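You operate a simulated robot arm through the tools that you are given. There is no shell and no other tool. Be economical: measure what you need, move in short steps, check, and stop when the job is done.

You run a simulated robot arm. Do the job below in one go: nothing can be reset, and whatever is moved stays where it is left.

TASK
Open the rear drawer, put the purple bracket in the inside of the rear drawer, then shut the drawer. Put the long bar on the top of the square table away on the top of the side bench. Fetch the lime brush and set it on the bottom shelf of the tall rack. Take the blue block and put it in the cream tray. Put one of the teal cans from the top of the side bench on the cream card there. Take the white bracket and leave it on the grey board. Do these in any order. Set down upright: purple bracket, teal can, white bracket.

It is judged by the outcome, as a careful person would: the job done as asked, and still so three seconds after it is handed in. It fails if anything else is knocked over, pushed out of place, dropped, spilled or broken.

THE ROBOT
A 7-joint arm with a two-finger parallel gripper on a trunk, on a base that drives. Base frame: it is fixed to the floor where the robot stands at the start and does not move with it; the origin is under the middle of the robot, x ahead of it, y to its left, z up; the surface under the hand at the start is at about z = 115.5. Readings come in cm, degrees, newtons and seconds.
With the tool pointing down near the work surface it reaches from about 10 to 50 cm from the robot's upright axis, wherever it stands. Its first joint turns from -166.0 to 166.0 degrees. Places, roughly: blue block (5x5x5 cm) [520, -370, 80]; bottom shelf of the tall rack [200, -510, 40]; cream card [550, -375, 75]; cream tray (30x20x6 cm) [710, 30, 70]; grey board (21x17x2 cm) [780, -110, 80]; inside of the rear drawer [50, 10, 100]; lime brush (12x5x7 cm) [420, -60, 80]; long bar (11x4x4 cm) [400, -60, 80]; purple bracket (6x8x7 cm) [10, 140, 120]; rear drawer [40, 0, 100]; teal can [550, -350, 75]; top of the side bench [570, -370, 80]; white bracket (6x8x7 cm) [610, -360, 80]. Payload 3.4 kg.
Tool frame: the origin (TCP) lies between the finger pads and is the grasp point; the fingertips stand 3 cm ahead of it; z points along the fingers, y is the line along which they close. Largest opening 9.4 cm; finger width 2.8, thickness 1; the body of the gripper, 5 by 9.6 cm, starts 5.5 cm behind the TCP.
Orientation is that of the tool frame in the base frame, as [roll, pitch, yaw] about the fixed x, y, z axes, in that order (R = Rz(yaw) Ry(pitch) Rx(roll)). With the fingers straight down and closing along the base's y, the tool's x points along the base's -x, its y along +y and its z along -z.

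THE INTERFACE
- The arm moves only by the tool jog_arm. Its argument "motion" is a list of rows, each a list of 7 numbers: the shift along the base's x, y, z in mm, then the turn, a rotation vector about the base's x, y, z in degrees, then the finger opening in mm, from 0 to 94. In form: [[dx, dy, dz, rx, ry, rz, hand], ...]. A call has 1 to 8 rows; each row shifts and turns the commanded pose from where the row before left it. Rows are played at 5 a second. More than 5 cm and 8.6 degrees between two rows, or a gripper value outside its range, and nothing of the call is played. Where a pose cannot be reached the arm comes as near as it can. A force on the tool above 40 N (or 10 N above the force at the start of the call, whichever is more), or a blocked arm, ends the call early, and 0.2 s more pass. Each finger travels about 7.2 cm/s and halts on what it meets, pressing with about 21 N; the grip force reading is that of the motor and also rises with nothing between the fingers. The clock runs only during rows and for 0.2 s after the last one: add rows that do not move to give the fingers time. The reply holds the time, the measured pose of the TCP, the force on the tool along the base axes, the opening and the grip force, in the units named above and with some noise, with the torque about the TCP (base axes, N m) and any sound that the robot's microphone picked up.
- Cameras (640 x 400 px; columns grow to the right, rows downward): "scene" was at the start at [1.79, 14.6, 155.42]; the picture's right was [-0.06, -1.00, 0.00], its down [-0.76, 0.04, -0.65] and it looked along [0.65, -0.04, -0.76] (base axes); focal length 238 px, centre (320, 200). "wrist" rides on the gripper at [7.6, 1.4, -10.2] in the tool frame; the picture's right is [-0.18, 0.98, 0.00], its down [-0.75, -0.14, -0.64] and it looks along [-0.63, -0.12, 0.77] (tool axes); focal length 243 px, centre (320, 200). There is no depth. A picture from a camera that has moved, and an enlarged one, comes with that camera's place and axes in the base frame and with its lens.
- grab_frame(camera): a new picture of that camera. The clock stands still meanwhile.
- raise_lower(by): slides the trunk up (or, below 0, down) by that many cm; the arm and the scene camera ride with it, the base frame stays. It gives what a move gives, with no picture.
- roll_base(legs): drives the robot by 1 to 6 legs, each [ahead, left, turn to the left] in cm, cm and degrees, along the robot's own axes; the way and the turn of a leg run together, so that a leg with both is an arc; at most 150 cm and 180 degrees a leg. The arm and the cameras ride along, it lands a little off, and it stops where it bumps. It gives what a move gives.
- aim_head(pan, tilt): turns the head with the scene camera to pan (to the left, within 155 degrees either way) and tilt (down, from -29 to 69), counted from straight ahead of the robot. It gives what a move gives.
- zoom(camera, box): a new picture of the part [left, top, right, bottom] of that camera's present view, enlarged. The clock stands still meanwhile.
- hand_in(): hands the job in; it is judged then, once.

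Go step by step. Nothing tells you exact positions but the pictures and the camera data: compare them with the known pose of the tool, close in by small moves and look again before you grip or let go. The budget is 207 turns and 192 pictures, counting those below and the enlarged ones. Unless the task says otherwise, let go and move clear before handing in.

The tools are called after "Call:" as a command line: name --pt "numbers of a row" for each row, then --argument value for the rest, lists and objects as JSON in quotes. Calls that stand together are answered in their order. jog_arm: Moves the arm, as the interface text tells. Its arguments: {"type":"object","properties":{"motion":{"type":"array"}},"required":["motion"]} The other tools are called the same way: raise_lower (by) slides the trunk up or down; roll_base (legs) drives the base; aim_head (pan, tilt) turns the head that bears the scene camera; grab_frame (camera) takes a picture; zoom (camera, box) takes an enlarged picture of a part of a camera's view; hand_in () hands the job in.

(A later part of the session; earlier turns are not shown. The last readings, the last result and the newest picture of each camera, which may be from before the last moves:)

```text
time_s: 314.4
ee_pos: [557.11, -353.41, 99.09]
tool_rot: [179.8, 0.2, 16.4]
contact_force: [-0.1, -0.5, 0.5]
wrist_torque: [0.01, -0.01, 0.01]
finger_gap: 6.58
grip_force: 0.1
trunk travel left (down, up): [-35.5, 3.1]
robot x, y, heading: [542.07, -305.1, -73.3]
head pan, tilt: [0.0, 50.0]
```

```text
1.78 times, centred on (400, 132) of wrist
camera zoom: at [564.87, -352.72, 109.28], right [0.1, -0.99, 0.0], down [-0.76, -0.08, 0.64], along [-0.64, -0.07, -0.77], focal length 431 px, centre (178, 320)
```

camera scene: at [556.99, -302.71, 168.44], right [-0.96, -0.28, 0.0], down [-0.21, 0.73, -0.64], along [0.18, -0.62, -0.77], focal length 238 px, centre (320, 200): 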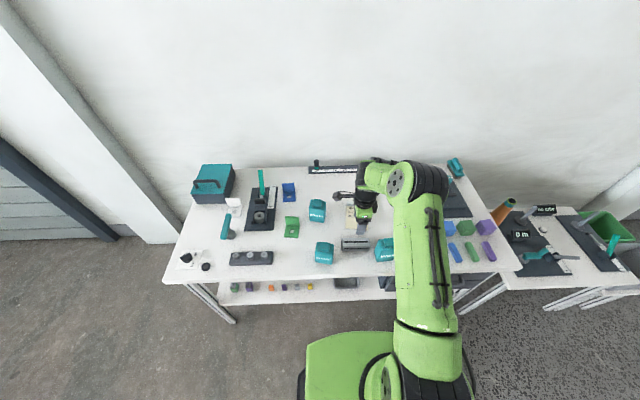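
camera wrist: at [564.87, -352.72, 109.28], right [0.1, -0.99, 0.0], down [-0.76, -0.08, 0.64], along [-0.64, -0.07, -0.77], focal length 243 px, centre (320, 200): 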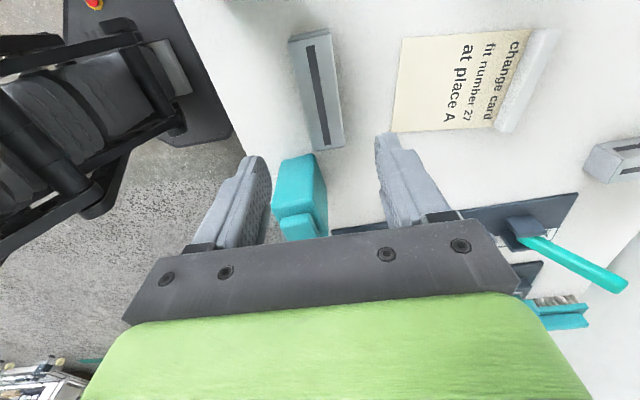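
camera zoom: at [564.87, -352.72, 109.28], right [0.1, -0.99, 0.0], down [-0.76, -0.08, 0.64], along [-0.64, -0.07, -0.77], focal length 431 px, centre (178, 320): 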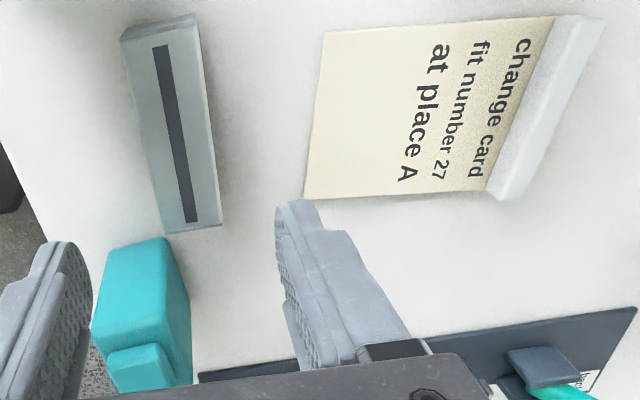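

Wax can centre ≈[544.8, −353.3], top of cap ≈ 90, face turned ≈23°. I move over it.

Call:
jog_arm --pt "-41 0 0 0 0 3.3 80" --pt "-41 0 0 0 0 3.3 80" --pt "-41 1 0 0 0 0 80" --pt "0 0 0 0 0 0 80"

Call:
grab_frame --camera "wrist"

Call:
grab_frame --camera "scene"

```text
time_s: 315.4
ee_pos: [545.05, -353.59, 99.0]
tool_rot: [179.9, 0.2, 23.2]
contact_force: [-0.2, 0.5, 0.6]
wrist_torque: [0.0, 0.02, 0.0]
finger_gap: 7.99
grip_force: 0.1
trunk travel left (down, up): [-35.5, 3.1]
robot x, y, heading: [542.14, -304.73, -74.0]
head pan, tilt: [0.0, 50.0]
```

```text
90 pictures are left
camera wrist: at [552.69, -351.99, 109.32], right [0.22, -0.98, 0.0], down [-0.75, -0.17, 0.64], along [-0.63, -0.14, -0.77], focal length 243 px, centre (320, 200)
```

wrist: 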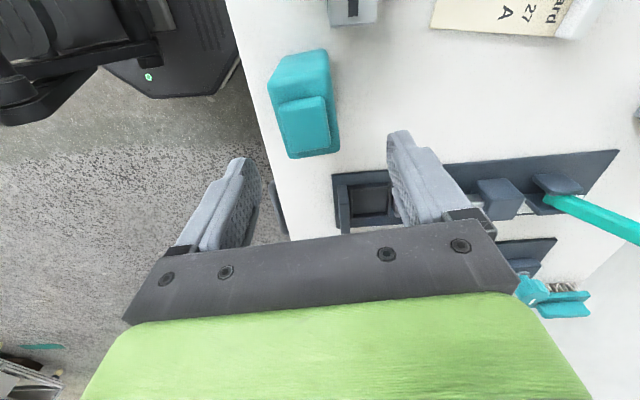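

```text
89 pictures are left
camera scene: at [557.1, -302.71, 168.43], right [-0.96, -0.28, 0.0], down [-0.22, 0.74, -0.64], along [0.18, -0.62, -0.77], focal length 238 px, centre (320, 200)
```

scene: 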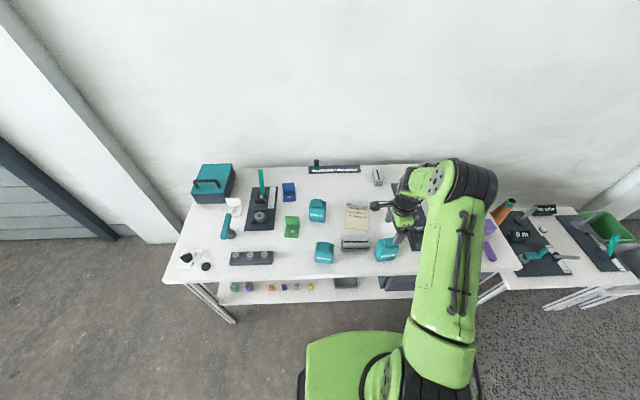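

Small correction of 1.3 cm, then descend and grip the can body.

Call:
jog_arm --pt "0 13 -40 0 0 0 80" --pt "0 0 -40 0 0 0 80" --pt "0 0 0 0 0 0 80"

Call:
grab_frame --camera "wrist"

```text
time_s: 316.2
ee_pos: [544.92, -351.97, 90.99]
tool_rot: [179.8, 0.2, 23.1]
contact_force: [0.6, 1.0, 0.3]
wrist_torque: [-0.02, 0.0, 0.0]
finger_gap: 7.98
grip_force: 0.2
trunk travel left (down, up): [-35.5, 3.1]
robot x, y, heading: [541.79, -305.2, -73.9]
head pan, tilt: [0.0, 50.0]
```

```text
88 pictures are left
camera wrist: at [552.55, -350.35, 101.25], right [0.22, -0.98, 0.0], down [-0.75, -0.16, 0.64], along [-0.63, -0.14, -0.77], focal length 243 px, centre (320, 200)
```

wrist: 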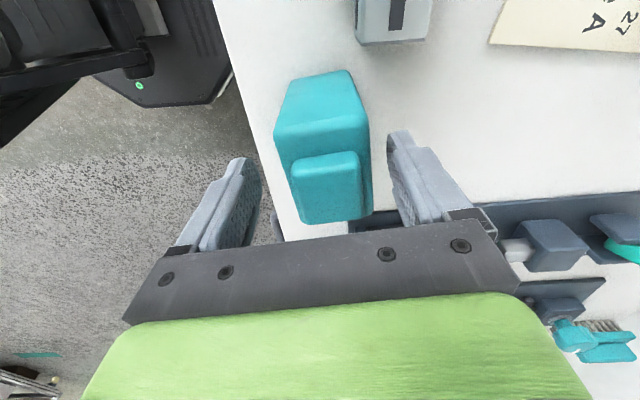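

Call:
jog_arm --pt "4 0 -30 0 0 0 80" --pt "0 0 -22 0 0 0 80" --pt "0 0 0 0 0 0 80" --pt "0 0 0 0 0 0 20" --pt "0 0 0 0 0 0 20" --pt "0 0 0 0 0 0 20" --pt "0 0 0 0 0 0 20"

Call:
jog_arm --pt "0 0 40 0 0 0 20" --pt "0 0 40 0 0 0 20" --pt "0 0 30 0 0 0 20" --pt "0 0 0 0 0 0 20"

Call:
grab_frame --camera "wrist"

```text
time_s: 317.5
ee_pos: [545.4, -352.15, 86.05]
tool_rot: [179.4, 0.2, 23.1]
contact_force: [0.3, 3.9, 14.3]
wrist_torque: [0.65, 0.11, -0.08]
finger_gap: 5.47
grip_force: 20.9
trunk travel left (down, up): [-35.5, 3.1]
robot x, y, heading: [542.06, -305.05, -73.9]
head pan, tilt: [0.0, 50.0]
stopped in row 6: the force on the tool passed its limit at 41 N (the readings are from after the stop); the commanded pose is now the measured one
```

```text
time_s: 318.5
ee_pos: [545.39, -352.67, 97.04]
tool_rot: [179.5, 0.3, 23.1]
contact_force: [-0.3, 0.6, -3.4]
wrist_torque: [0.0, 0.02, -0.03]
finger_gap: 5.45
grip_force: 21.6
trunk travel left (down, up): [-35.5, 3.1]
robot x, y, heading: [541.67, -305.13, -73.5]
head pan, tilt: [0.0, 50.0]
```

```text
87 pictures are left
camera wrist: at [552.96, -350.95, 107.31], right [0.22, -0.98, 0.01], down [-0.75, -0.16, 0.64], along [-0.63, -0.15, -0.77], focal length 243 px, centre (320, 200)
```

wrist: 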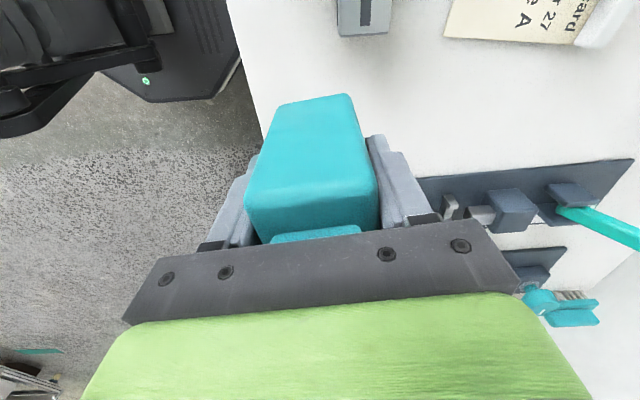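

Can held. I roll 6 cm closer and reach toward the card, turning the can to match it.

Call:
roll_base --legs '[[6, 0, 0]]'

Call:
jog_arm --pt "37 -30 0 0 0 -5 20" --pt "37 -30 0 0 0 -5 20" --pt "37 -35 0 0 0 -4 20" --pt "0 0 0 0 0 0 20"

Call:
grab_frame --camera "wrist"

Call:
zoom --camera "scene" --box '[280, 160, 440, 280]'

```text
time_s: 319.4
ee_pos: [546.96, -358.34, 96.92]
tool_rot: [179.6, 0.3, 23.1]
contact_force: [-0.2, -1.1, -3.9]
wrist_torque: [0.03, -0.01, 0.01]
finger_gap: 5.44
grip_force: 20.6
trunk travel left (down, up): [-35.5, 3.1]
robot x, y, heading: [543.68, -310.61, -74.0]
head pan, tilt: [0.0, 50.0]
```

```text
refused: row 3 steps farther than a row can; nothing moved
```

```text
86 pictures are left
camera wrist: at [554.6, -356.69, 107.21], right [0.22, -0.98, 0.01], down [-0.75, -0.16, 0.64], along [-0.63, -0.15, -0.76], focal length 243 px, centre (320, 200)
```

wrist: 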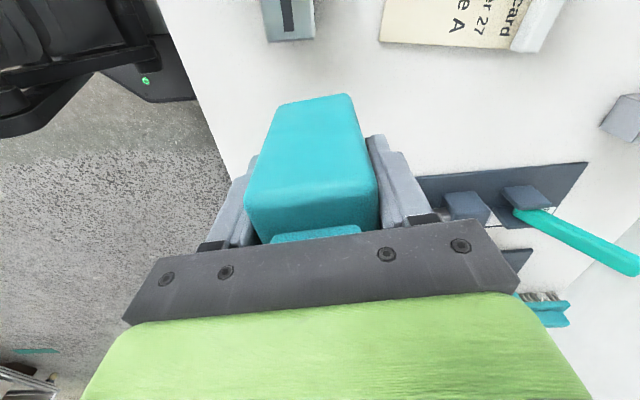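

```text
3.33 times, centred on (360, 220) of scene
camera zoom: at [558.69, -308.59, 168.43], right [-0.96, -0.28, 0.0], down [-0.21, 0.74, -0.64], along [0.18, -0.62, -0.77], focal length 792 px, centre (187, 133)
```

zoom: 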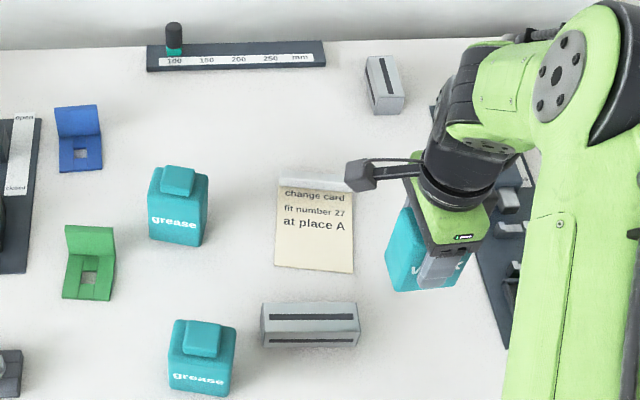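

I repeat the reach with shorter rows; card centre is [558.9, −369.1].

Call:
jog_arm --pt "30 -26 0 0 0 -4 20" --pt "30 -26 0 0 0 -4 20" --pt "30 -26 0 0 0 -4 20" --pt "28 -24 0 0 0 -1 20" --pt "0 0 0 0 0 0 20"

Call:
grab_frame --camera "wrist"

Call:
zoom --camera "scene" --box '[280, 160, 440, 280]'

```text
time_s: 320.6
ee_pos: [558.9, -368.54, 97.08]
tool_rot: [179.5, 0.3, 10.0]
contact_force: [-1.0, -0.2, -3.1]
wrist_torque: [-0.03, -0.02, 0.01]
finger_gap: 5.46
grip_force: 21.1
trunk travel left (down, up): [-35.5, 3.1]
robot x, y, heading: [543.59, -310.69, -73.7]
head pan, tilt: [0.0, 50.0]
```

```text
84 pictures are left
camera wrist: at [566.68, -368.54, 107.27], right [-0.01, -1.0, 0.01], down [-0.76, 0.01, 0.64], along [-0.64, 0.0, -0.76], focal length 243 px, centre (320, 200)
```

wrist: 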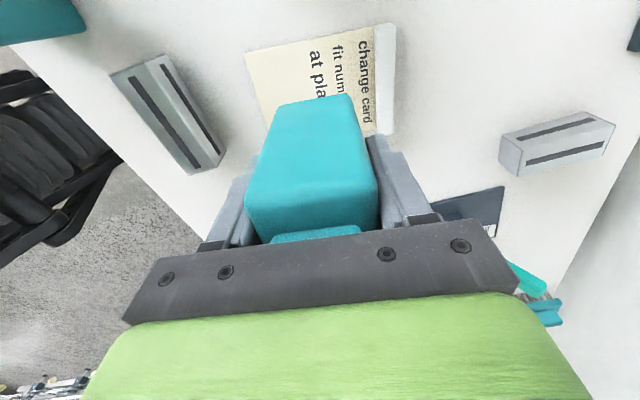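

```text
3.33 times, centred on (360, 220) of scene
camera zoom: at [558.51, -308.29, 168.45], right [-0.96, -0.28, 0.0], down [-0.21, 0.74, -0.64], along [0.18, -0.62, -0.77], focal length 792 px, centre (187, 133)
```

zoom: 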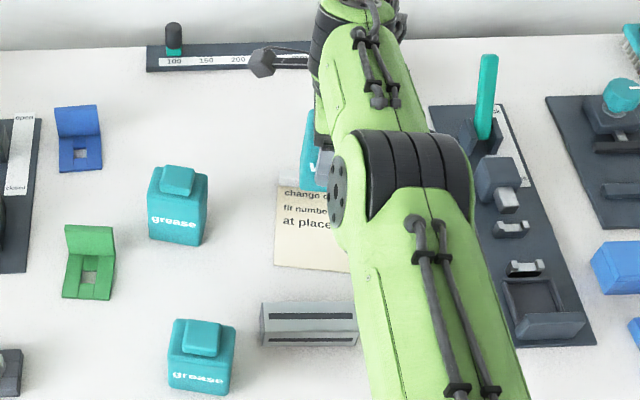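

Reach is fine. Lowering the can onto the card.

Call:
jog_arm --pt "0 3 -35 0 0 0 20" --pt "0 0 -35 0 0 0 20" --pt "0 0 -25 0 0 0 20" --pt "0 0 0 0 0 0 20"

Call:
jog_arm --pt "0 0 -4 0 0 0 20" --pt "0 0 0 0 0 0 20"

Call:
jog_arm --pt "0 0 -4 0 0 0 20" --pt "0 0 0 0 0 0 20"

Call:
grab_frame --camera "wrist"

```text
time_s: 321.6
ee_pos: [558.8, -367.1, 87.62]
tool_rot: [179.5, 0.1, 10.1]
contact_force: [0.5, 0.1, -3.3]
wrist_torque: [0.02, -0.01, 0.0]
finger_gap: 5.42
grip_force: 21.2
out of reach, approached as far as the arm can: row 3
trunk travel left (down, up): [-35.5, 3.1]
robot x, y, heading: [543.18, -310.99, -73.6]
head pan, tilt: [0.0, 50.0]
```

```text
time_s: 322.2
ee_pos: [558.74, -367.15, 87.13]
tool_rot: [179.5, 0.4, 10.0]
contact_force: [0.2, -0.8, -3.9]
wrist_torque: [0.02, 0.02, -0.01]
finger_gap: 5.43
grip_force: 20.6
trunk travel left (down, up): [-35.5, 3.1]
robot x, y, heading: [543.83, -310.59, -73.9]
head pan, tilt: [0.0, 50.0]
```

```text
time_s: 322.8
ee_pos: [558.7, -367.17, 86.91]
tool_rot: [179.5, 0.2, 10.1]
contact_force: [0.6, 0.7, -3.7]
wrist_torque: [0.0, -0.01, -0.03]
finger_gap: 5.42
grip_force: 21.0
trunk travel left (down, up): [-35.5, 3.1]
robot x, y, heading: [543.64, -310.59, -74.0]
head pan, tilt: [0.0, 50.0]
```

```text
82 pictures are left
camera wrist: at [566.42, -367.16, 97.16], right [-0.01, -1.0, 0.01], down [-0.76, 0.01, 0.64], along [-0.64, 0.0, -0.76], focal length 243 px, centre (320, 200)
```

wrist: 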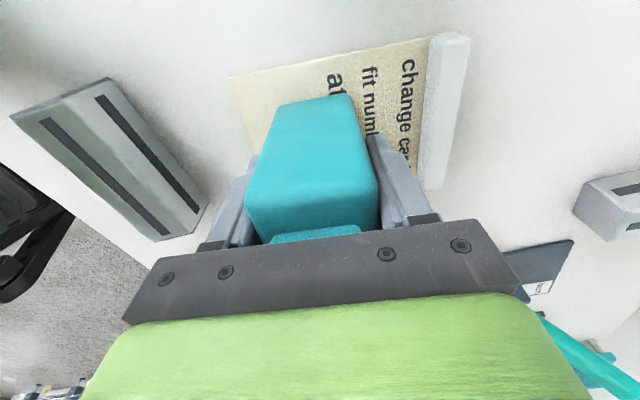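

The arm is at its reach limit going lower, so I use the trunk for the last few millimetres.

Call:
raise_lower --by -0.5

Call:
raise_lower --by -0.4

```text
time_s: 323.4
ee_pos: [558.58, -366.85, 86.43]
tool_rot: [179.3, 0.3, 10.1]
contact_force: [-0.4, 1.9, 7.8]
wrist_torque: [0.32, 0.16, -0.03]
finger_gap: 5.43
grip_force: 20.7
trunk travel left (down, up): [-35.0, 3.6]
robot x, y, heading: [543.41, -310.52, -73.8]
head pan, tilt: [0.0, 50.0]
```

```text
time_s: 323.9
ee_pos: [558.68, -367.06, 86.34]
tool_rot: [178.8, 0.2, 10.2]
contact_force: [1.1, -0.4, 32.2]
wrist_torque: [0.77, 0.28, 0.0]
finger_gap: 5.44
grip_force: 21.0
trunk travel left (down, up): [-34.6, 4.0]
robot x, y, heading: [543.55, -310.98, -73.6]
head pan, tilt: [0.0, 50.0]
```

Contact. Release and lift.

Call:
jog_arm --pt "0 0 2 0 0 0 58" --pt "0 0 0 0 0 0 66" --pt "0 0 0 0 0 0 72" --pt "0 0 0 0 0 0 72" --pt "0 0 40 0 0 0 72" --pt "0 0 40 0 0 0 72" --pt "0 0 40 0 0 0 72" --pt "0 0 0 0 0 0 72"

Call:
jog_arm --pt "-5 40 10 0 0 0 72" --pt "-5 40 20 0 0 0 72" --pt "-5 40 0 0 0 0 72" --pt "0 0 0 0 0 0 72"

Call:
grab_frame --camera "scene"

Call:
grab_frame --camera "wrist"

```text
time_s: 325.7
ee_pos: [558.61, -366.83, 98.1]
tool_rot: [179.5, 0.3, 10.1]
contact_force: [0.0, -0.3, -0.9]
wrist_torque: [0.01, -0.04, 0.02]
finger_gap: 7.22
grip_force: 0.1
trunk travel left (down, up): [-34.6, 4.0]
robot x, y, heading: [543.35, -310.52, -73.5]
head pan, tilt: [0.0, 50.0]
```

```text
time_s: 326.7
ee_pos: [557.27, -354.98, 100.99]
tool_rot: [179.4, 0.3, 10.1]
contact_force: [-0.2, 0.7, 0.2]
wrist_torque: [-0.05, -0.03, -0.01]
finger_gap: 7.2
grip_force: 0.0
trunk travel left (down, up): [-34.6, 4.0]
robot x, y, heading: [543.64, -310.93, -73.6]
head pan, tilt: [0.0, 50.0]
```

```text
81 pictures are left
camera scene: at [558.65, -308.42, 167.53], right [-0.96, -0.28, 0.0], down [-0.21, 0.74, -0.64], along [0.18, -0.62, -0.77], focal length 238 px, centre (320, 200)
```

scene: 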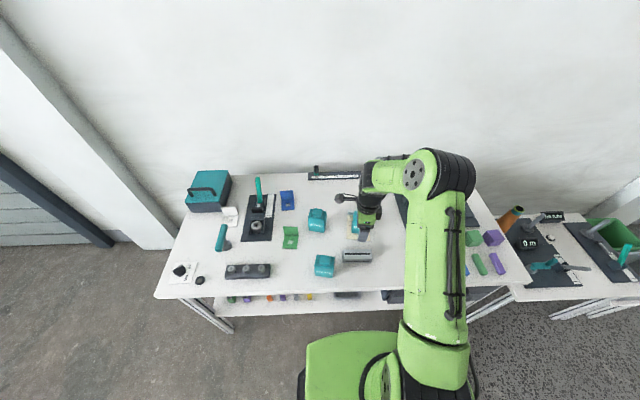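

```text
80 pictures are left
camera wrist: at [565.14, -355.07, 111.28], right [-0.01, -1.0, 0.01], down [-0.77, 0.01, 0.64], along [-0.64, 0.0, -0.77], focal length 243 px, centre (320, 200)
```

wrist: 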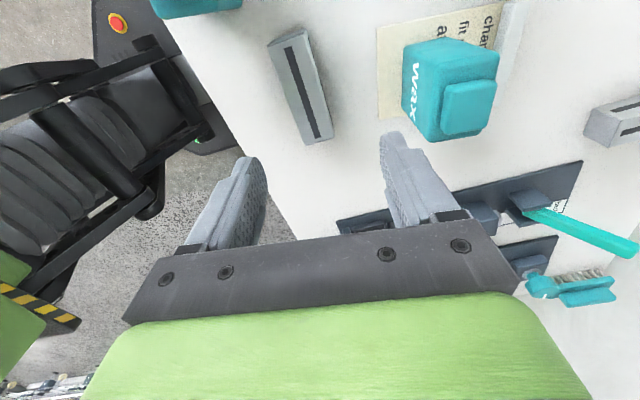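

The can stands on the card. Now I move left along the bench to the white bracket.

Call:
roll_base --legs '[[-18, 0, 0], [0, 54, 0]]'

Call:
grab_frame --camera "scene"

Call:
zoom --camera "scene" --box '[240, 130, 440, 270]'

```text
time_s: 331.0
ee_pos: [604.98, -322.63, 101.12]
tool_rot: [179.4, 0.3, 9.7]
contact_force: [0.2, -0.2, 0.2]
wrist_torque: [0.0, -0.01, 0.03]
finger_gap: 7.21
grip_force: 0.2
trunk travel left (down, up): [-34.6, 4.0]
robot x, y, heading: [591.57, -278.2, -73.9]
head pan, tilt: [0.0, 50.0]
```

```text
79 pictures are left
camera scene: at [606.7, -275.99, 167.53], right [-0.96, -0.28, 0.0], down [-0.21, 0.74, -0.64], along [0.18, -0.62, -0.77], focal length 238 px, centre (320, 200)
```

scene: 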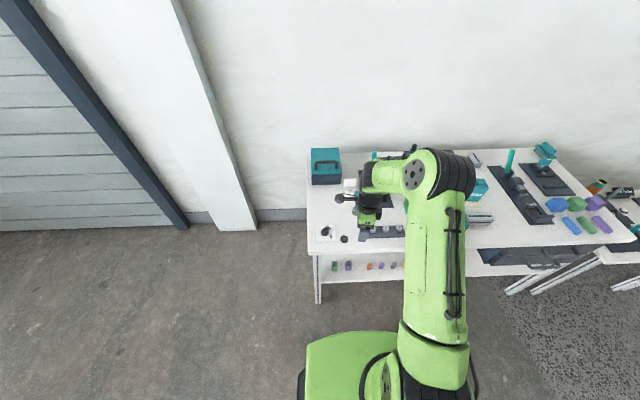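

```text
2.86 times, centred on (340, 200) of scene
camera zoom: at [606.7, -275.99, 167.53], right [-0.96, -0.28, 0.0], down [-0.21, 0.74, -0.64], along [0.18, -0.62, -0.77], focal length 679 px, centre (263, 200)
```

zoom: 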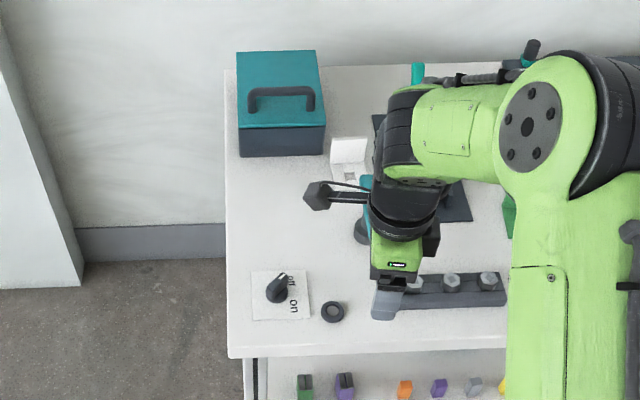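

The bracket is ~35 cm in from the front, next to the teal box, too far from the front; its distance from the bench's left end is only ~21 cm, so I go around to the left end and face along the bench.

Call:
roll_base --legs '[[0, 75, 0], [0, 0, -89.8]]'

Call:
jog_arm --pt "0 0 25 0 0 8.4 60" --pt "0 0 25 0 0 8.4 60" --pt "0 0 25 0 0 8.4 60" --pt "0 0 0 0 0 8.4 60" --pt "0 0 0 0 0 8.4 60" --pt "0 0 0 0 0 8.4 60" --pt "0 0 0 0 0 8.4 60" --pt "0 0 0 0 0 8.4 60"

Call:
jog_arm --pt "0 0 0 0 0 8.4 60" --pt "0 0 0 0 0 8.4 60" --pt "0 0 0 0 0 8.4 60" --pt "0 0 0 0 0 5.5 60" --pt "0 0 0 0 0 0 60"

Call:
aim_head --pan 20 --tilt 40

Call:
grab_frame --camera "scene"

```text
time_s: 338.9
ee_pos: [620.86, -272.02, 101.06]
tool_rot: [179.4, 0.3, -77.5]
contact_force: [-0.3, 1.4, 0.2]
wrist_torque: [-0.03, -0.03, 0.02]
finger_gap: 7.23
grip_force: 0.2
trunk travel left (down, up): [-34.6, 4.0]
robot x, y, heading: [664.85, -256.77, -161.3]
head pan, tilt: [0.0, 50.0]
```

```text
time_s: 340.7
ee_pos: [620.8, -272.0, 108.49]
tool_rot: [179.3, 0.3, -10.2]
contact_force: [0.8, 0.2, 0.2]
wrist_torque: [-0.01, 0.02, -0.04]
finger_gap: 6.0
grip_force: 0.0
trunk travel left (down, up): [-34.6, 4.0]
robot x, y, heading: [664.05, -256.61, -161.8]
head pan, tilt: [0.0, 50.0]
```

```text
time_s: 341.9
ee_pos: [620.89, -272.06, 108.45]
tool_rot: [179.4, 0.3, 20.3]
contact_force: [1.0, -0.3, 0.4]
wrist_torque: [0.01, 0.01, 0.01]
finger_gap: 6.0
grip_force: 0.1
trunk travel left (down, up): [-34.6, 4.0]
robot x, y, heading: [664.49, -256.57, -161.3]
head pan, tilt: [0.0, 50.0]
```

```text
time_s: 342.7
ee_pos: [620.93, -271.99, 108.44]
tool_rot: [179.4, 0.2, 20.4]
contact_force: [-0.3, 0.0, 0.1]
wrist_torque: [0.02, 0.01, -0.01]
finger_gap: 6.01
grip_force: 0.1
trunk travel left (down, up): [-34.6, 4.0]
robot x, y, heading: [664.45, -256.45, -161.4]
head pan, tilt: [20.0, 40.0]
```

```text
77 pictures are left
camera scene: at [668.34, -274.45, 168.95], right [-0.62, 0.78, 0.0], down [0.5, 0.4, -0.77], along [-0.6, -0.48, -0.64], focal length 238 px, centre (320, 200)
```

scene: 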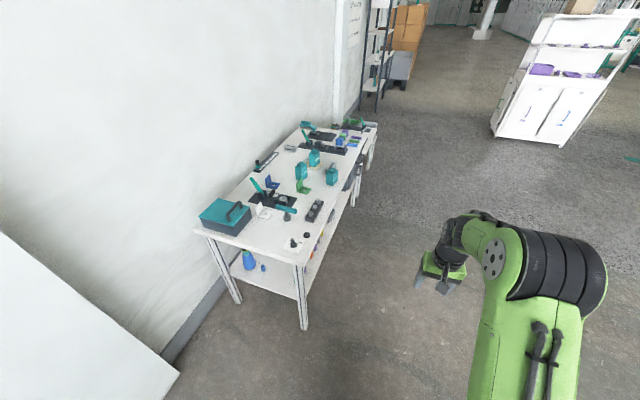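

I slide to the left end of the bench.

Call:
roll_base --legs '[[0, 67, 0], [14, 0, 0]]'

Call:
aim_head --pan 10 --tilt 48

Call:
grab_frame --camera "scene"

Call:
grab_frame --camera "wrist"

```text
time_s: 347.3
ee_pos: [627.16, -338.55, 108.34]
tool_rot: [179.3, 0.1, 18.4]
contact_force: [-0.1, 0.0, 0.7]
wrist_torque: [-0.02, -0.04, -0.03]
finger_gap: 6.01
grip_force: 0.1
trunk travel left (down, up): [-34.6, 4.0]
robot x, y, heading: [671.17, -324.39, -163.3]
head pan, tilt: [20.0, 40.0]
```

```text
time_s: 348.0
ee_pos: [627.11, -338.38, 108.44]
tool_rot: [179.4, 0.3, 18.6]
contact_force: [0.4, 0.2, 0.5]
wrist_torque: [-0.01, 0.0, -0.01]
finger_gap: 6.01
grip_force: 0.1
trunk travel left (down, up): [-34.6, 4.0]
robot x, y, heading: [671.42, -324.22, -163.2]
head pan, tilt: [10.0, 48.0]
```

```text
76 pictures are left
camera scene: at [674.35, -340.63, 167.81], right [-0.45, 0.89, 0.0], down [0.66, 0.34, -0.67], along [-0.6, -0.3, -0.74], focal length 238 px, centre (320, 200)
```

scene: 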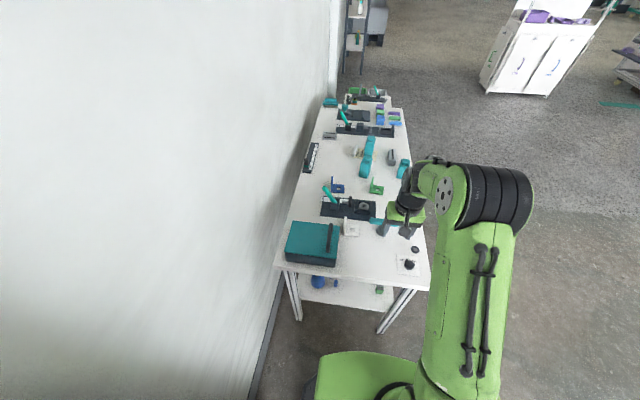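

```text
75 pictures are left
camera wrist: at [634.91, -337.34, 118.73], right [0.14, -0.99, 0.01], down [-0.76, -0.1, 0.64], along [-0.64, -0.1, -0.76], focal length 243 px, centre (320, 200)
```

wrist: 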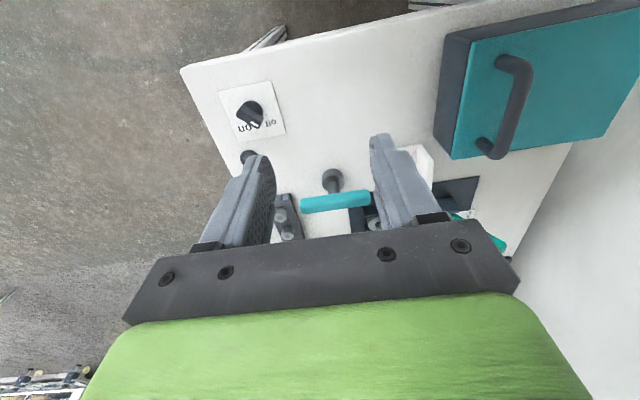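

Call:
zoom --camera "scene" --box '[270, 180, 430, 290]'

Call:
zoom --camera "wrist" --box '[280, 100, 520, 250]'

```text
3.64 times, centred on (350, 235) of scene
camera zoom: at [674.35, -340.63, 167.81], right [-0.45, 0.89, 0.0], down [0.66, 0.34, -0.67], along [-0.6, -0.3, -0.74], focal length 864 px, centre (211, 73)
```

zoom: 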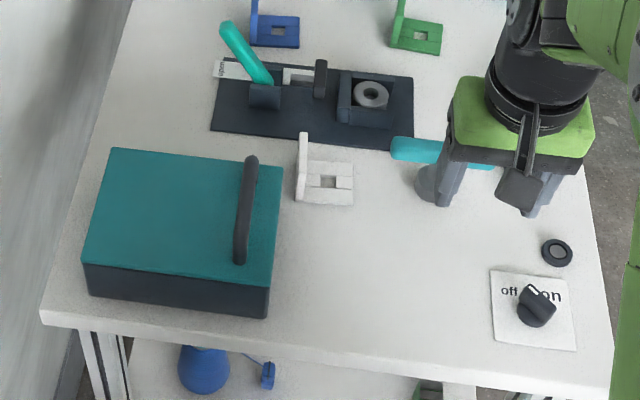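

```text
2.67 times, centred on (400, 175) of wrist
camera zoom: at [634.91, -337.34, 118.73], right [0.14, -0.99, 0.01], down [-0.76, -0.1, 0.64], along [-0.64, -0.1, -0.76], focal length 647 px, centre (107, 267)
```

zoom: 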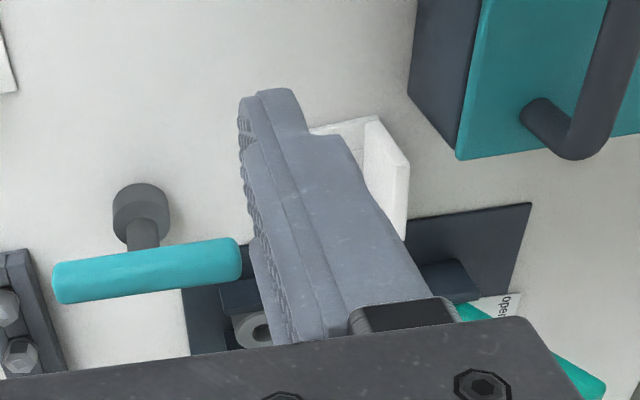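

The bracket's plate is on the wall side, centre ≈[614.6, −359.2]. I move in, staying high.

Call:
roll_base --legs '[[12, 6, 0]]'

Call:
jog_arm --pt "-10 -38 0 0 0 2 50" --pt "-10 -38 0 0 0 0 50" --pt "-6 -38 0 0 0 0 50" --pt "0 0 0 0 0 0 50"

Call:
grab_frame --camera "wrist"

Call:
zoom --camera "scene" --box '[270, 200, 430, 310]'

```text
time_s: 349.3
ee_pos: [617.42, -347.8, 108.43]
tool_rot: [179.5, 0.2, 18.7]
contact_force: [1.2, -0.2, 0.5]
wrist_torque: [-0.01, 0.02, -0.02]
finger_gap: 6.0
grip_force: 0.1
trunk travel left (down, up): [-34.6, 4.0]
robot x, y, heading: [661.28, -333.36, -163.0]
head pan, tilt: [10.0, 48.0]
```

```text
time_s: 350.3
ee_pos: [614.79, -359.39, 108.57]
tool_rot: [179.5, 0.2, 20.6]
contact_force: [-0.2, 1.2, 0.1]
wrist_torque: [0.01, 0.06, 0.01]
finger_gap: 4.99
grip_force: 0.0
trunk travel left (down, up): [-34.6, 4.0]
robot x, y, heading: [661.55, -333.93, -163.1]
head pan, tilt: [10.0, 48.0]
```

```text
72 pictures are left
camera wrist: at [622.48, -358.0, 118.87], right [0.17, -0.98, 0.01], down [-0.75, -0.13, 0.64], along [-0.63, -0.12, -0.77], focal length 243 px, centre (320, 200)
```

wrist: 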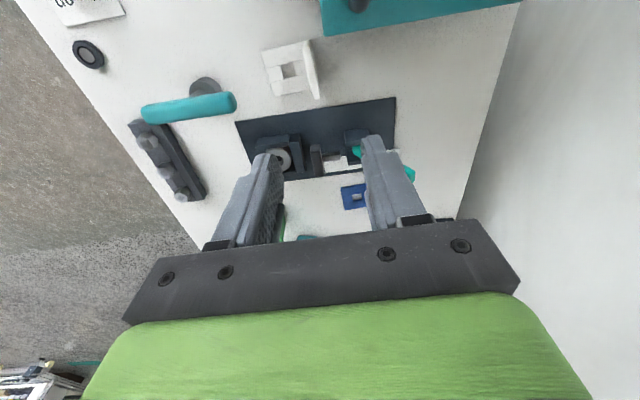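

```text
3.64 times, centred on (350, 255) of scene
camera zoom: at [664.67, -349.87, 167.82], right [-0.45, 0.89, 0.0], down [0.66, 0.34, -0.67], along [-0.6, -0.3, -0.74], focal length 864 px, centre (211, 0)
```

zoom: 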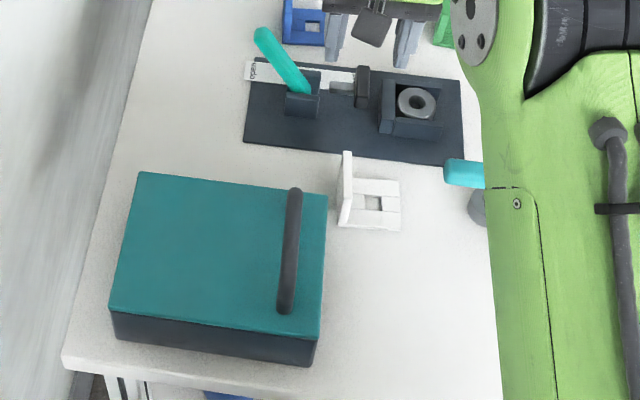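

Call:
jog_arm --pt "0 9 -40 0 0 1 50" --pt "0 0 -45 0 0 0 50" --pt "0 0 -45 0 0 0 50" --pt "0 0 -35 0 0 0 50" --pt "0 0 0 0 0 0 50"

Call:
grab_frame --camera "wrist"

Call:
zoom --camera "scene" --box '[270, 200, 430, 310]'

```text
time_s: 351.5
ee_pos: [615.06, -358.08, 91.81]
tool_rot: [179.4, 0.2, 21.6]
contact_force: [-0.2, -0.7, 0.4]
wrist_torque: [0.05, 0.02, 0.04]
finger_gap: 5.01
grip_force: 0.0
trunk travel left (down, up): [-34.6, 4.0]
robot x, y, heading: [661.89, -333.51, -163.1]
head pan, tilt: [10.0, 48.0]
```

```text
70 pictures are left
camera wrist: at [622.74, -356.61, 102.08], right [0.19, -0.98, 0.01], down [-0.75, -0.14, 0.64], along [-0.63, -0.13, -0.76], focal length 243 px, centre (320, 200)
```

wrist: 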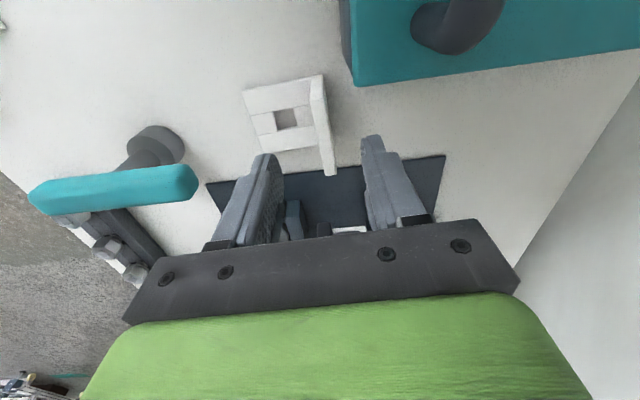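

```text
3.64 times, centred on (350, 255) of scene
camera zoom: at [664.73, -349.94, 167.81], right [-0.45, 0.89, 0.0], down [0.66, 0.34, -0.67], along [-0.6, -0.3, -0.74], focal length 864 px, centre (211, 0)
```

zoom: 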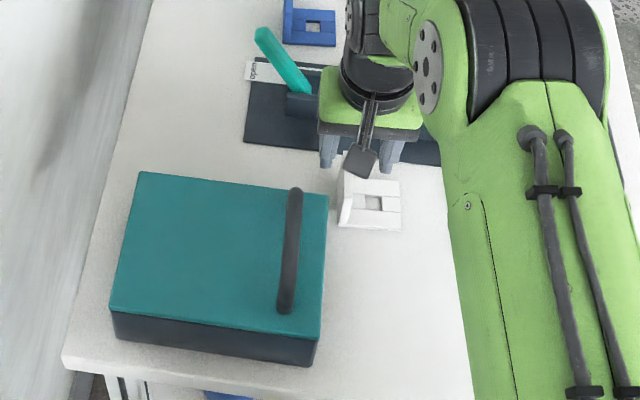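

Call:
jog_arm --pt "0 -3 -40 0 0 0 50" --pt "0 0 -40 0 0 0 50" --pt "0 0 0 0 0 0 50"

Call:
grab_frame --camera "wrist"

```text
time_s: 352.3
ee_pos: [614.99, -358.44, 83.67]
tool_rot: [179.4, 0.3, 21.6]
contact_force: [0.7, 0.2, -0.2]
wrist_torque: [0.03, 0.03, -0.01]
finger_gap: 5.0
grip_force: 0.2
trunk travel left (down, up): [-34.6, 4.0]
robot x, y, heading: [661.67, -333.73, -163.0]
head pan, tilt: [10.0, 48.0]
```

```text
68 pictures are left
camera wrist: at [622.64, -357.01, 93.95], right [0.19, -0.98, 0.01], down [-0.75, -0.14, 0.64], along [-0.63, -0.13, -0.76], focal length 243 px, centre (320, 200)
```

wrist: 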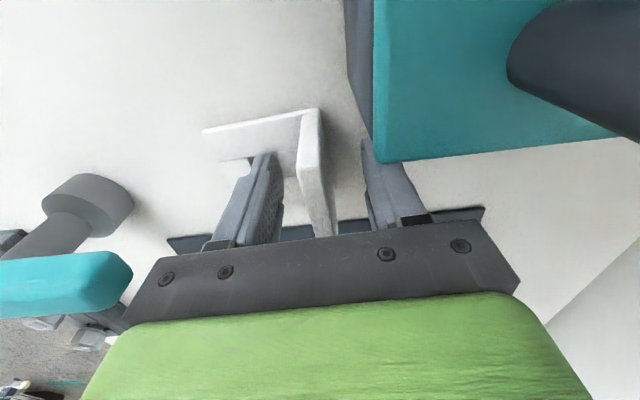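

Call:
jog_arm --pt "0 0 0 0 0 0 0" --pt "0 0 0 0 0 0 0" --pt "0 0 0 0 0 0 0" --pt "0 0 0 0 0 0 0"

Call:
jog_arm --pt "0 0 40 0 0 0 0" --pt "0 0 40 0 0 0 0" --pt "0 0 40 0 0 0 0" --pt "0 0 40 0 0 0 0" --pt "0 0 40 0 0 0 0" --pt "0 0 40 0 0 0 0" --pt "0 0 0 0 0 0 0"

Call:
grab_frame --camera "wrist"

```text
time_s: 353.3
ee_pos: [614.9, -358.41, 83.87]
tool_rot: [179.4, 0.3, 21.7]
contact_force: [-0.9, 0.3, 1.6]
wrist_torque: [0.23, 0.04, 0.04]
finger_gap: 1.42
grip_force: 21.0
trunk travel left (down, up): [-34.6, 4.0]
robot x, y, heading: [661.74, -333.5, -163.1]
head pan, tilt: [10.0, 48.0]
```

```text
time_s: 354.9
ee_pos: [614.81, -358.95, 108.33]
tool_rot: [179.4, 0.2, 21.6]
contact_force: [0.1, 0.2, -1.2]
wrist_torque: [0.0, 0.02, 0.0]
finger_gap: 1.45
grip_force: 20.8
trunk travel left (down, up): [-34.6, 4.0]
robot x, y, heading: [661.27, -333.5, -162.9]
head pan, tilt: [10.0, 48.0]
```

```text
67 pictures are left
camera wrist: at [622.4, -357.34, 118.57], right [0.19, -0.98, 0.01], down [-0.75, -0.14, 0.64], along [-0.63, -0.13, -0.77], focal length 243 px, centre (320, 200)
```

wrist: 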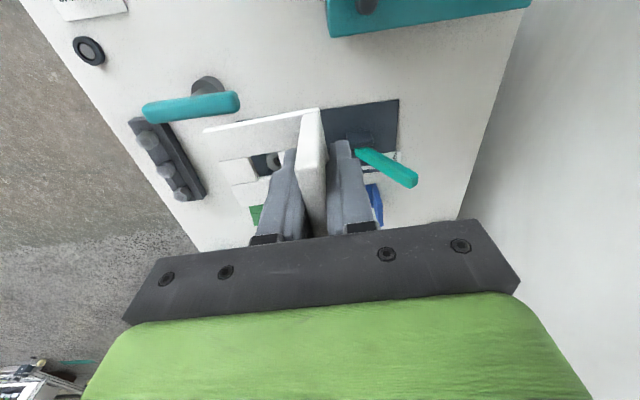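

Bracket held. I back away from the bench and turn toward the table with the grey board.

Call:
roll_base --legs '[[-4, 0, 0], [0, -85, 0], [0, 0, -140]]'

Call:
aim_head --pan 0 --tilt 25

Call:
grab_frame --camera "scene"

```text
time_s: 365.7
ee_pos: [656.18, -200.07, 108.21]
tool_rot: [179.5, 0.3, -115.6]
contact_force: [-0.2, 0.0, -1.3]
wrist_torque: [0.03, 0.03, 0.01]
finger_gap: 1.43
grip_force: 20.9
trunk travel left (down, up): [-34.6, 4.0]
robot x, y, heading: [639.14, -250.34, 60.2]
head pan, tilt: [10.0, 48.0]
```

```text
time_s: 366.6
ee_pos: [656.14, -200.19, 108.32]
tool_rot: [179.4, 0.3, -115.6]
contact_force: [0.7, -0.2, -1.5]
wrist_torque: [0.01, 0.04, 0.02]
finger_gap: 1.45
grip_force: 21.3
trunk travel left (down, up): [-34.6, 4.0]
robot x, y, heading: [639.39, -250.48, 59.6]
head pan, tilt: [0.0, 25.0]
```

```text
66 pictures are left
camera scene: at [627.66, -240.12, 171.27], right [0.86, -0.5, 0.0], down [-0.21, -0.37, -0.91], along [0.46, 0.78, -0.42], focal length 238 px, centre (320, 200)
```

scene: 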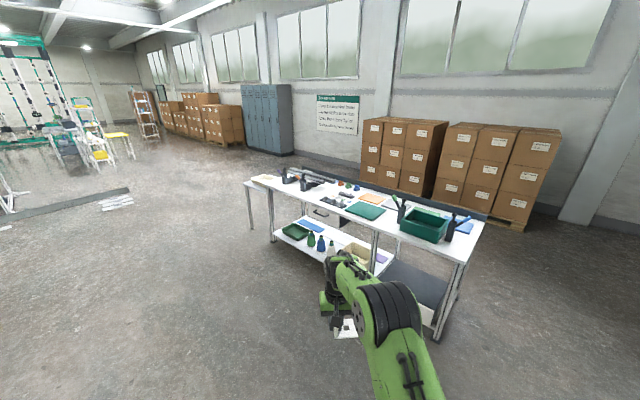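

Call:
zoom --camera "scene" --box '[235, 150, 495, 280]'

```text
2.46 times, centred on (365, 215) of scene
camera zoom: at [627.66, -240.12, 171.27], right [0.86, -0.5, 0.0], down [-0.21, -0.37, -0.91], along [0.46, 0.78, -0.42], focal length 585 px, centre (209, 163)
```

zoom: 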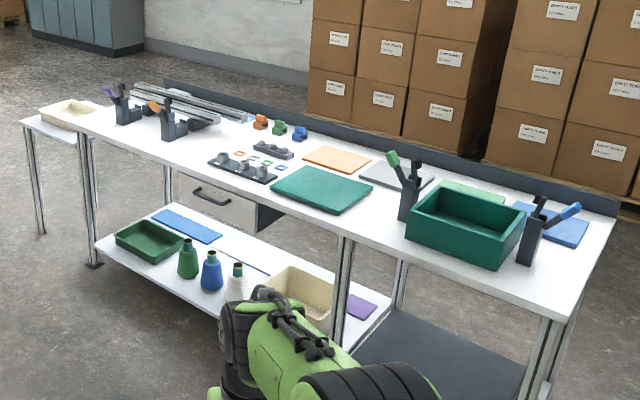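

The grey board (≈[776, −115]) lies toward the back of this table; the rear side has about 1.5 m clear before the pallets. I drive around the right end to the table's rear.

Call:
roll_base --legs '[[0, 0, -59.8], [145, -5, 0], [98, 0, 0], [0, 150, 0]]'

Call:
aim_head --pan 150 --tilt 30

Call:
grab_frame --camera "scene"

```text
time_s: 388.2
ee_pos: [931.4, -94.29, 108.2]
tool_rot: [179.4, 0.3, -175.2]
contact_force: [0.1, 0.4, -1.4]
wrist_torque: [0.01, 0.02, 0.0]
finger_gap: 1.42
grip_force: 20.7
trunk travel left (down, up): [-34.6, 4.0]
robot x, y, heading: [879.68, -105.21, -0.0]
head pan, tilt: [0.0, 25.0]
```

```text
time_s: 390.5
ee_pos: [931.38, -94.25, 108.26]
tool_rot: [179.4, 0.2, -175.3]
contact_force: [0.2, -0.3, -1.0]
wrist_torque: [0.04, 0.02, 0.01]
finger_gap: 1.41
grip_force: 20.9
trunk travel left (down, up): [-34.6, 4.0]
robot x, y, heading: [879.31, -105.09, 0.0]
head pan, tilt: [150.0, 30.0]
```

```text
64 pictures are left
camera scene: at [865.64, -85.44, 170.49], right [0.5, 0.87, 0.0], down [0.43, -0.25, -0.87], along [-0.75, 0.43, -0.5], focal length 238 px, centre (320, 200)
```

scene: 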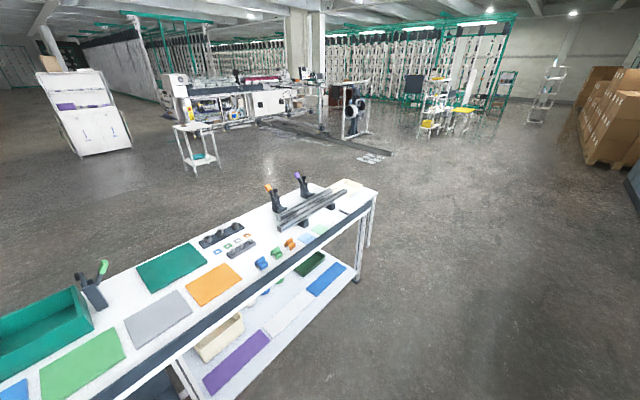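

The grey board is close to the rear edge, centre ≈[782, −113]. I turn to face the table from the rear and approach.

Call:
roll_base --legs '[[0, 0, -161.4], [0, -24, 0], [30, 0, 0]]'

Call:
aim_head --pan 5 --tilt 48

Call:
grab_frame --camera "scene"

Call:
grab_frame --camera "wrist"

```text
time_s: 400.6
ee_pos: [796.68, -118.23, 108.24]
tool_rot: [179.4, 0.3, 23.1]
contact_force: [0.3, 0.1, -1.5]
wrist_torque: [-0.03, 0.0, 0.03]
finger_gap: 1.42
grip_force: 20.4
trunk travel left (down, up): [-34.6, 4.0]
robot x, y, heading: [842.72, -91.89, -161.5]
head pan, tilt: [150.0, 30.0]
```

```text
time_s: 402.9
ee_pos: [796.61, -118.25, 108.36]
tool_rot: [179.4, 0.2, 23.1]
contact_force: [0.3, -0.1, -1.9]
wrist_torque: [-0.02, -0.01, -0.03]
finger_gap: 1.43
grip_force: 20.5
trunk travel left (down, up): [-34.6, 4.0]
robot x, y, heading: [842.68, -91.64, -161.5]
head pan, tilt: [5.0, 48.0]
```

```text
63 pictures are left
camera scene: at [846.02, -107.61, 167.8], right [-0.4, 0.92, 0.0], down [0.68, 0.3, -0.67], along [-0.61, -0.27, -0.74], focal length 238 px, centre (320, 200)
```

scene: 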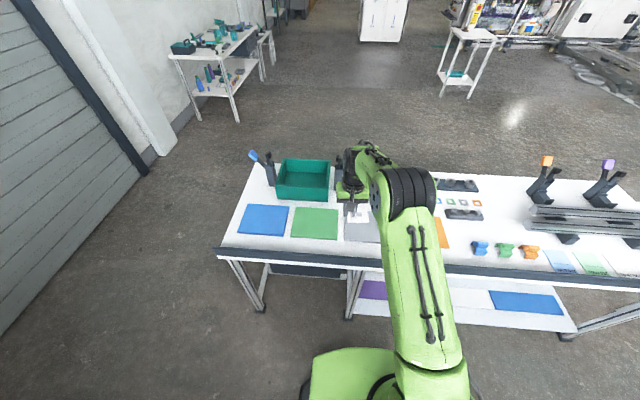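

```text
62 pictures are left
camera wrist: at [804.3, -116.61, 118.56], right [0.22, -0.98, 0.01], down [-0.75, -0.16, 0.64], along [-0.63, -0.15, -0.77], focal length 243 px, centre (320, 200)
```

wrist: 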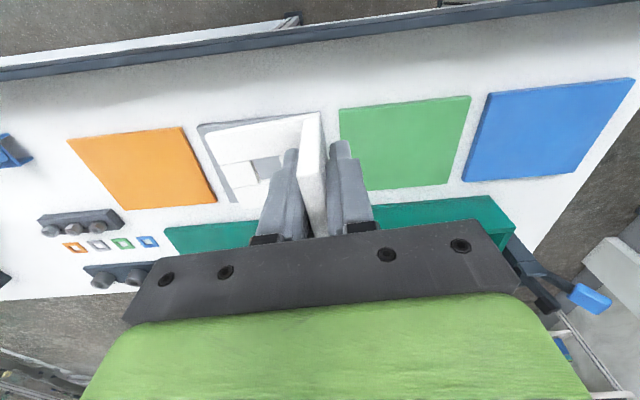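

Board corners give centre ≈[780.4, −113.6]; TCP target [781.7, −116.7] so the bracket's foot is centred. I move in 11 cm and lower.

Call:
roll_base --legs '[[11, 0, 0]]'

Call:
jog_arm --pt "-22 25 0 0 0 0 0" --pt "-23 25 0 0 0 0 0" --pt "0 0 -45 0 0 0 0" --pt "0 0 -45 0 0 0 0" --pt "0 0 0 0 0 0 0"

Call:
grab_frame --camera "wrist"

Call:
zoom --camera "scene" --box '[240, 160, 460, 310]'

```text
time_s: 404.1
ee_pos: [786.25, -121.76, 108.25]
tool_rot: [179.5, 0.2, 23.0]
contact_force: [0.7, -0.3, -1.7]
wrist_torque: [-0.01, -0.04, 0.01]
finger_gap: 1.43
grip_force: 20.8
trunk travel left (down, up): [-34.6, 4.0]
robot x, y, heading: [832.29, -95.1, -161.9]
head pan, tilt: [5.0, 48.0]
```

```text
time_s: 405.3
ee_pos: [781.71, -116.83, 99.33]
tool_rot: [179.4, 0.2, 23.1]
contact_force: [0.1, -0.2, -1.8]
wrist_torque: [0.01, -0.03, -0.02]
finger_gap: 1.43
grip_force: 21.4
trunk travel left (down, up): [-34.6, 4.0]
robot x, y, heading: [832.25, -95.27, -161.8]
head pan, tilt: [5.0, 48.0]
```

```text
61 pictures are left
camera wrist: at [789.32, -115.11, 109.52], right [0.22, -0.98, 0.01], down [-0.75, -0.16, 0.64], along [-0.63, -0.15, -0.76], focal length 243 px, centre (320, 200)
```

wrist: 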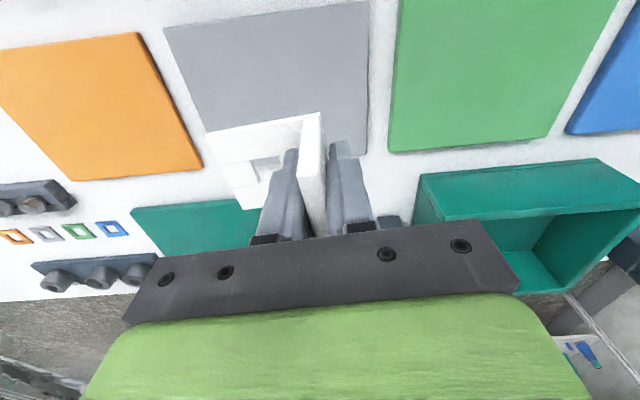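

```text
2.67 times, centred on (350, 235) of scene
camera zoom: at [835.65, -111.05, 167.81], right [-0.4, 0.92, 0.0], down [0.68, 0.29, -0.67], along [-0.61, -0.26, -0.74], focal length 634 px, centre (240, 107)
```

zoom: 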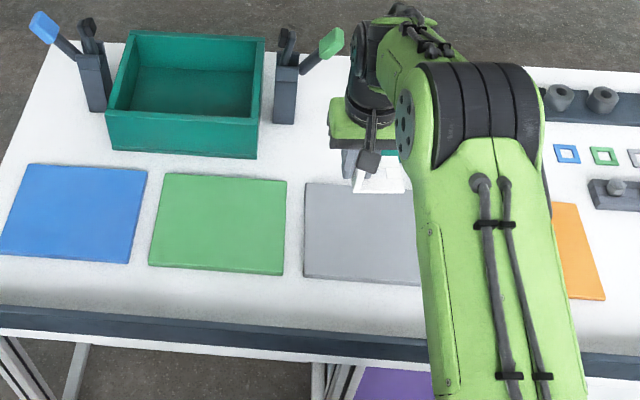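

Bracket footprint will be centred on the grey board. Lowering.

Call:
jog_arm --pt "0 0 -40 0 0 0 0" --pt "0 0 -40 0 0 0 0" --pt "0 0 -25 0 0 0 0" --pt "0 0 0 0 0 0 0"

Call:
jog_arm --pt "0 0 -5 0 0 0 0" --pt "0 0 0 0 0 0 0"

Call:
jog_arm --pt "0 0 -5 0 0 0 0" --pt "0 0 0 0 0 0 0"

Call:
grab_frame --camera "wrist"

```text
time_s: 406.3
ee_pos: [781.66, -116.76, 88.97]
tool_rot: [179.4, 0.3, 23.0]
contact_force: [-0.3, 0.0, -2.4]
wrist_torque: [0.01, -0.01, 0.04]
finger_gap: 1.4
grip_force: 21.3
trunk travel left (down, up): [-34.6, 4.0]
robot x, y, heading: [832.15, -95.78, -161.4]
head pan, tilt: [5.0, 48.0]
```

```text
time_s: 406.9
ee_pos: [781.56, -116.83, 88.42]
tool_rot: [179.4, 0.3, 22.9]
contact_force: [-0.3, -1.1, -2.8]
wrist_torque: [-0.02, -0.04, 0.01]
finger_gap: 1.43
grip_force: 21.0
trunk travel left (down, up): [-34.6, 4.0]
robot x, y, heading: [832.63, -95.18, -161.7]
head pan, tilt: [5.0, 48.0]
```

```text
time_s: 407.5
ee_pos: [781.76, -116.72, 87.85]
tool_rot: [179.3, 0.3, 23.0]
contact_force: [-0.5, 0.6, -2.0]
wrist_torque: [-0.03, -0.02, -0.02]
finger_gap: 1.43
grip_force: 21.7
trunk travel left (down, up): [-34.6, 4.0]
robot x, y, heading: [832.34, -95.25, -161.6]
head pan, tilt: [5.0, 48.0]
```

```text
59 pictures are left
camera wrist: at [789.25, -115.1, 98.18], right [0.22, -0.98, 0.01], down [-0.75, -0.16, 0.64], along [-0.63, -0.15, -0.77], focal length 243 px, centre (320, 200)
```

wrist: 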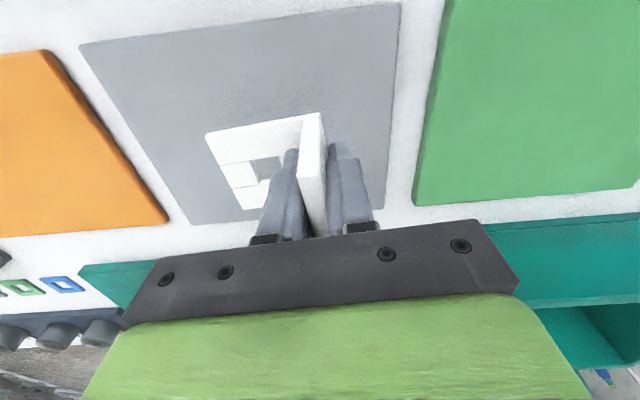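

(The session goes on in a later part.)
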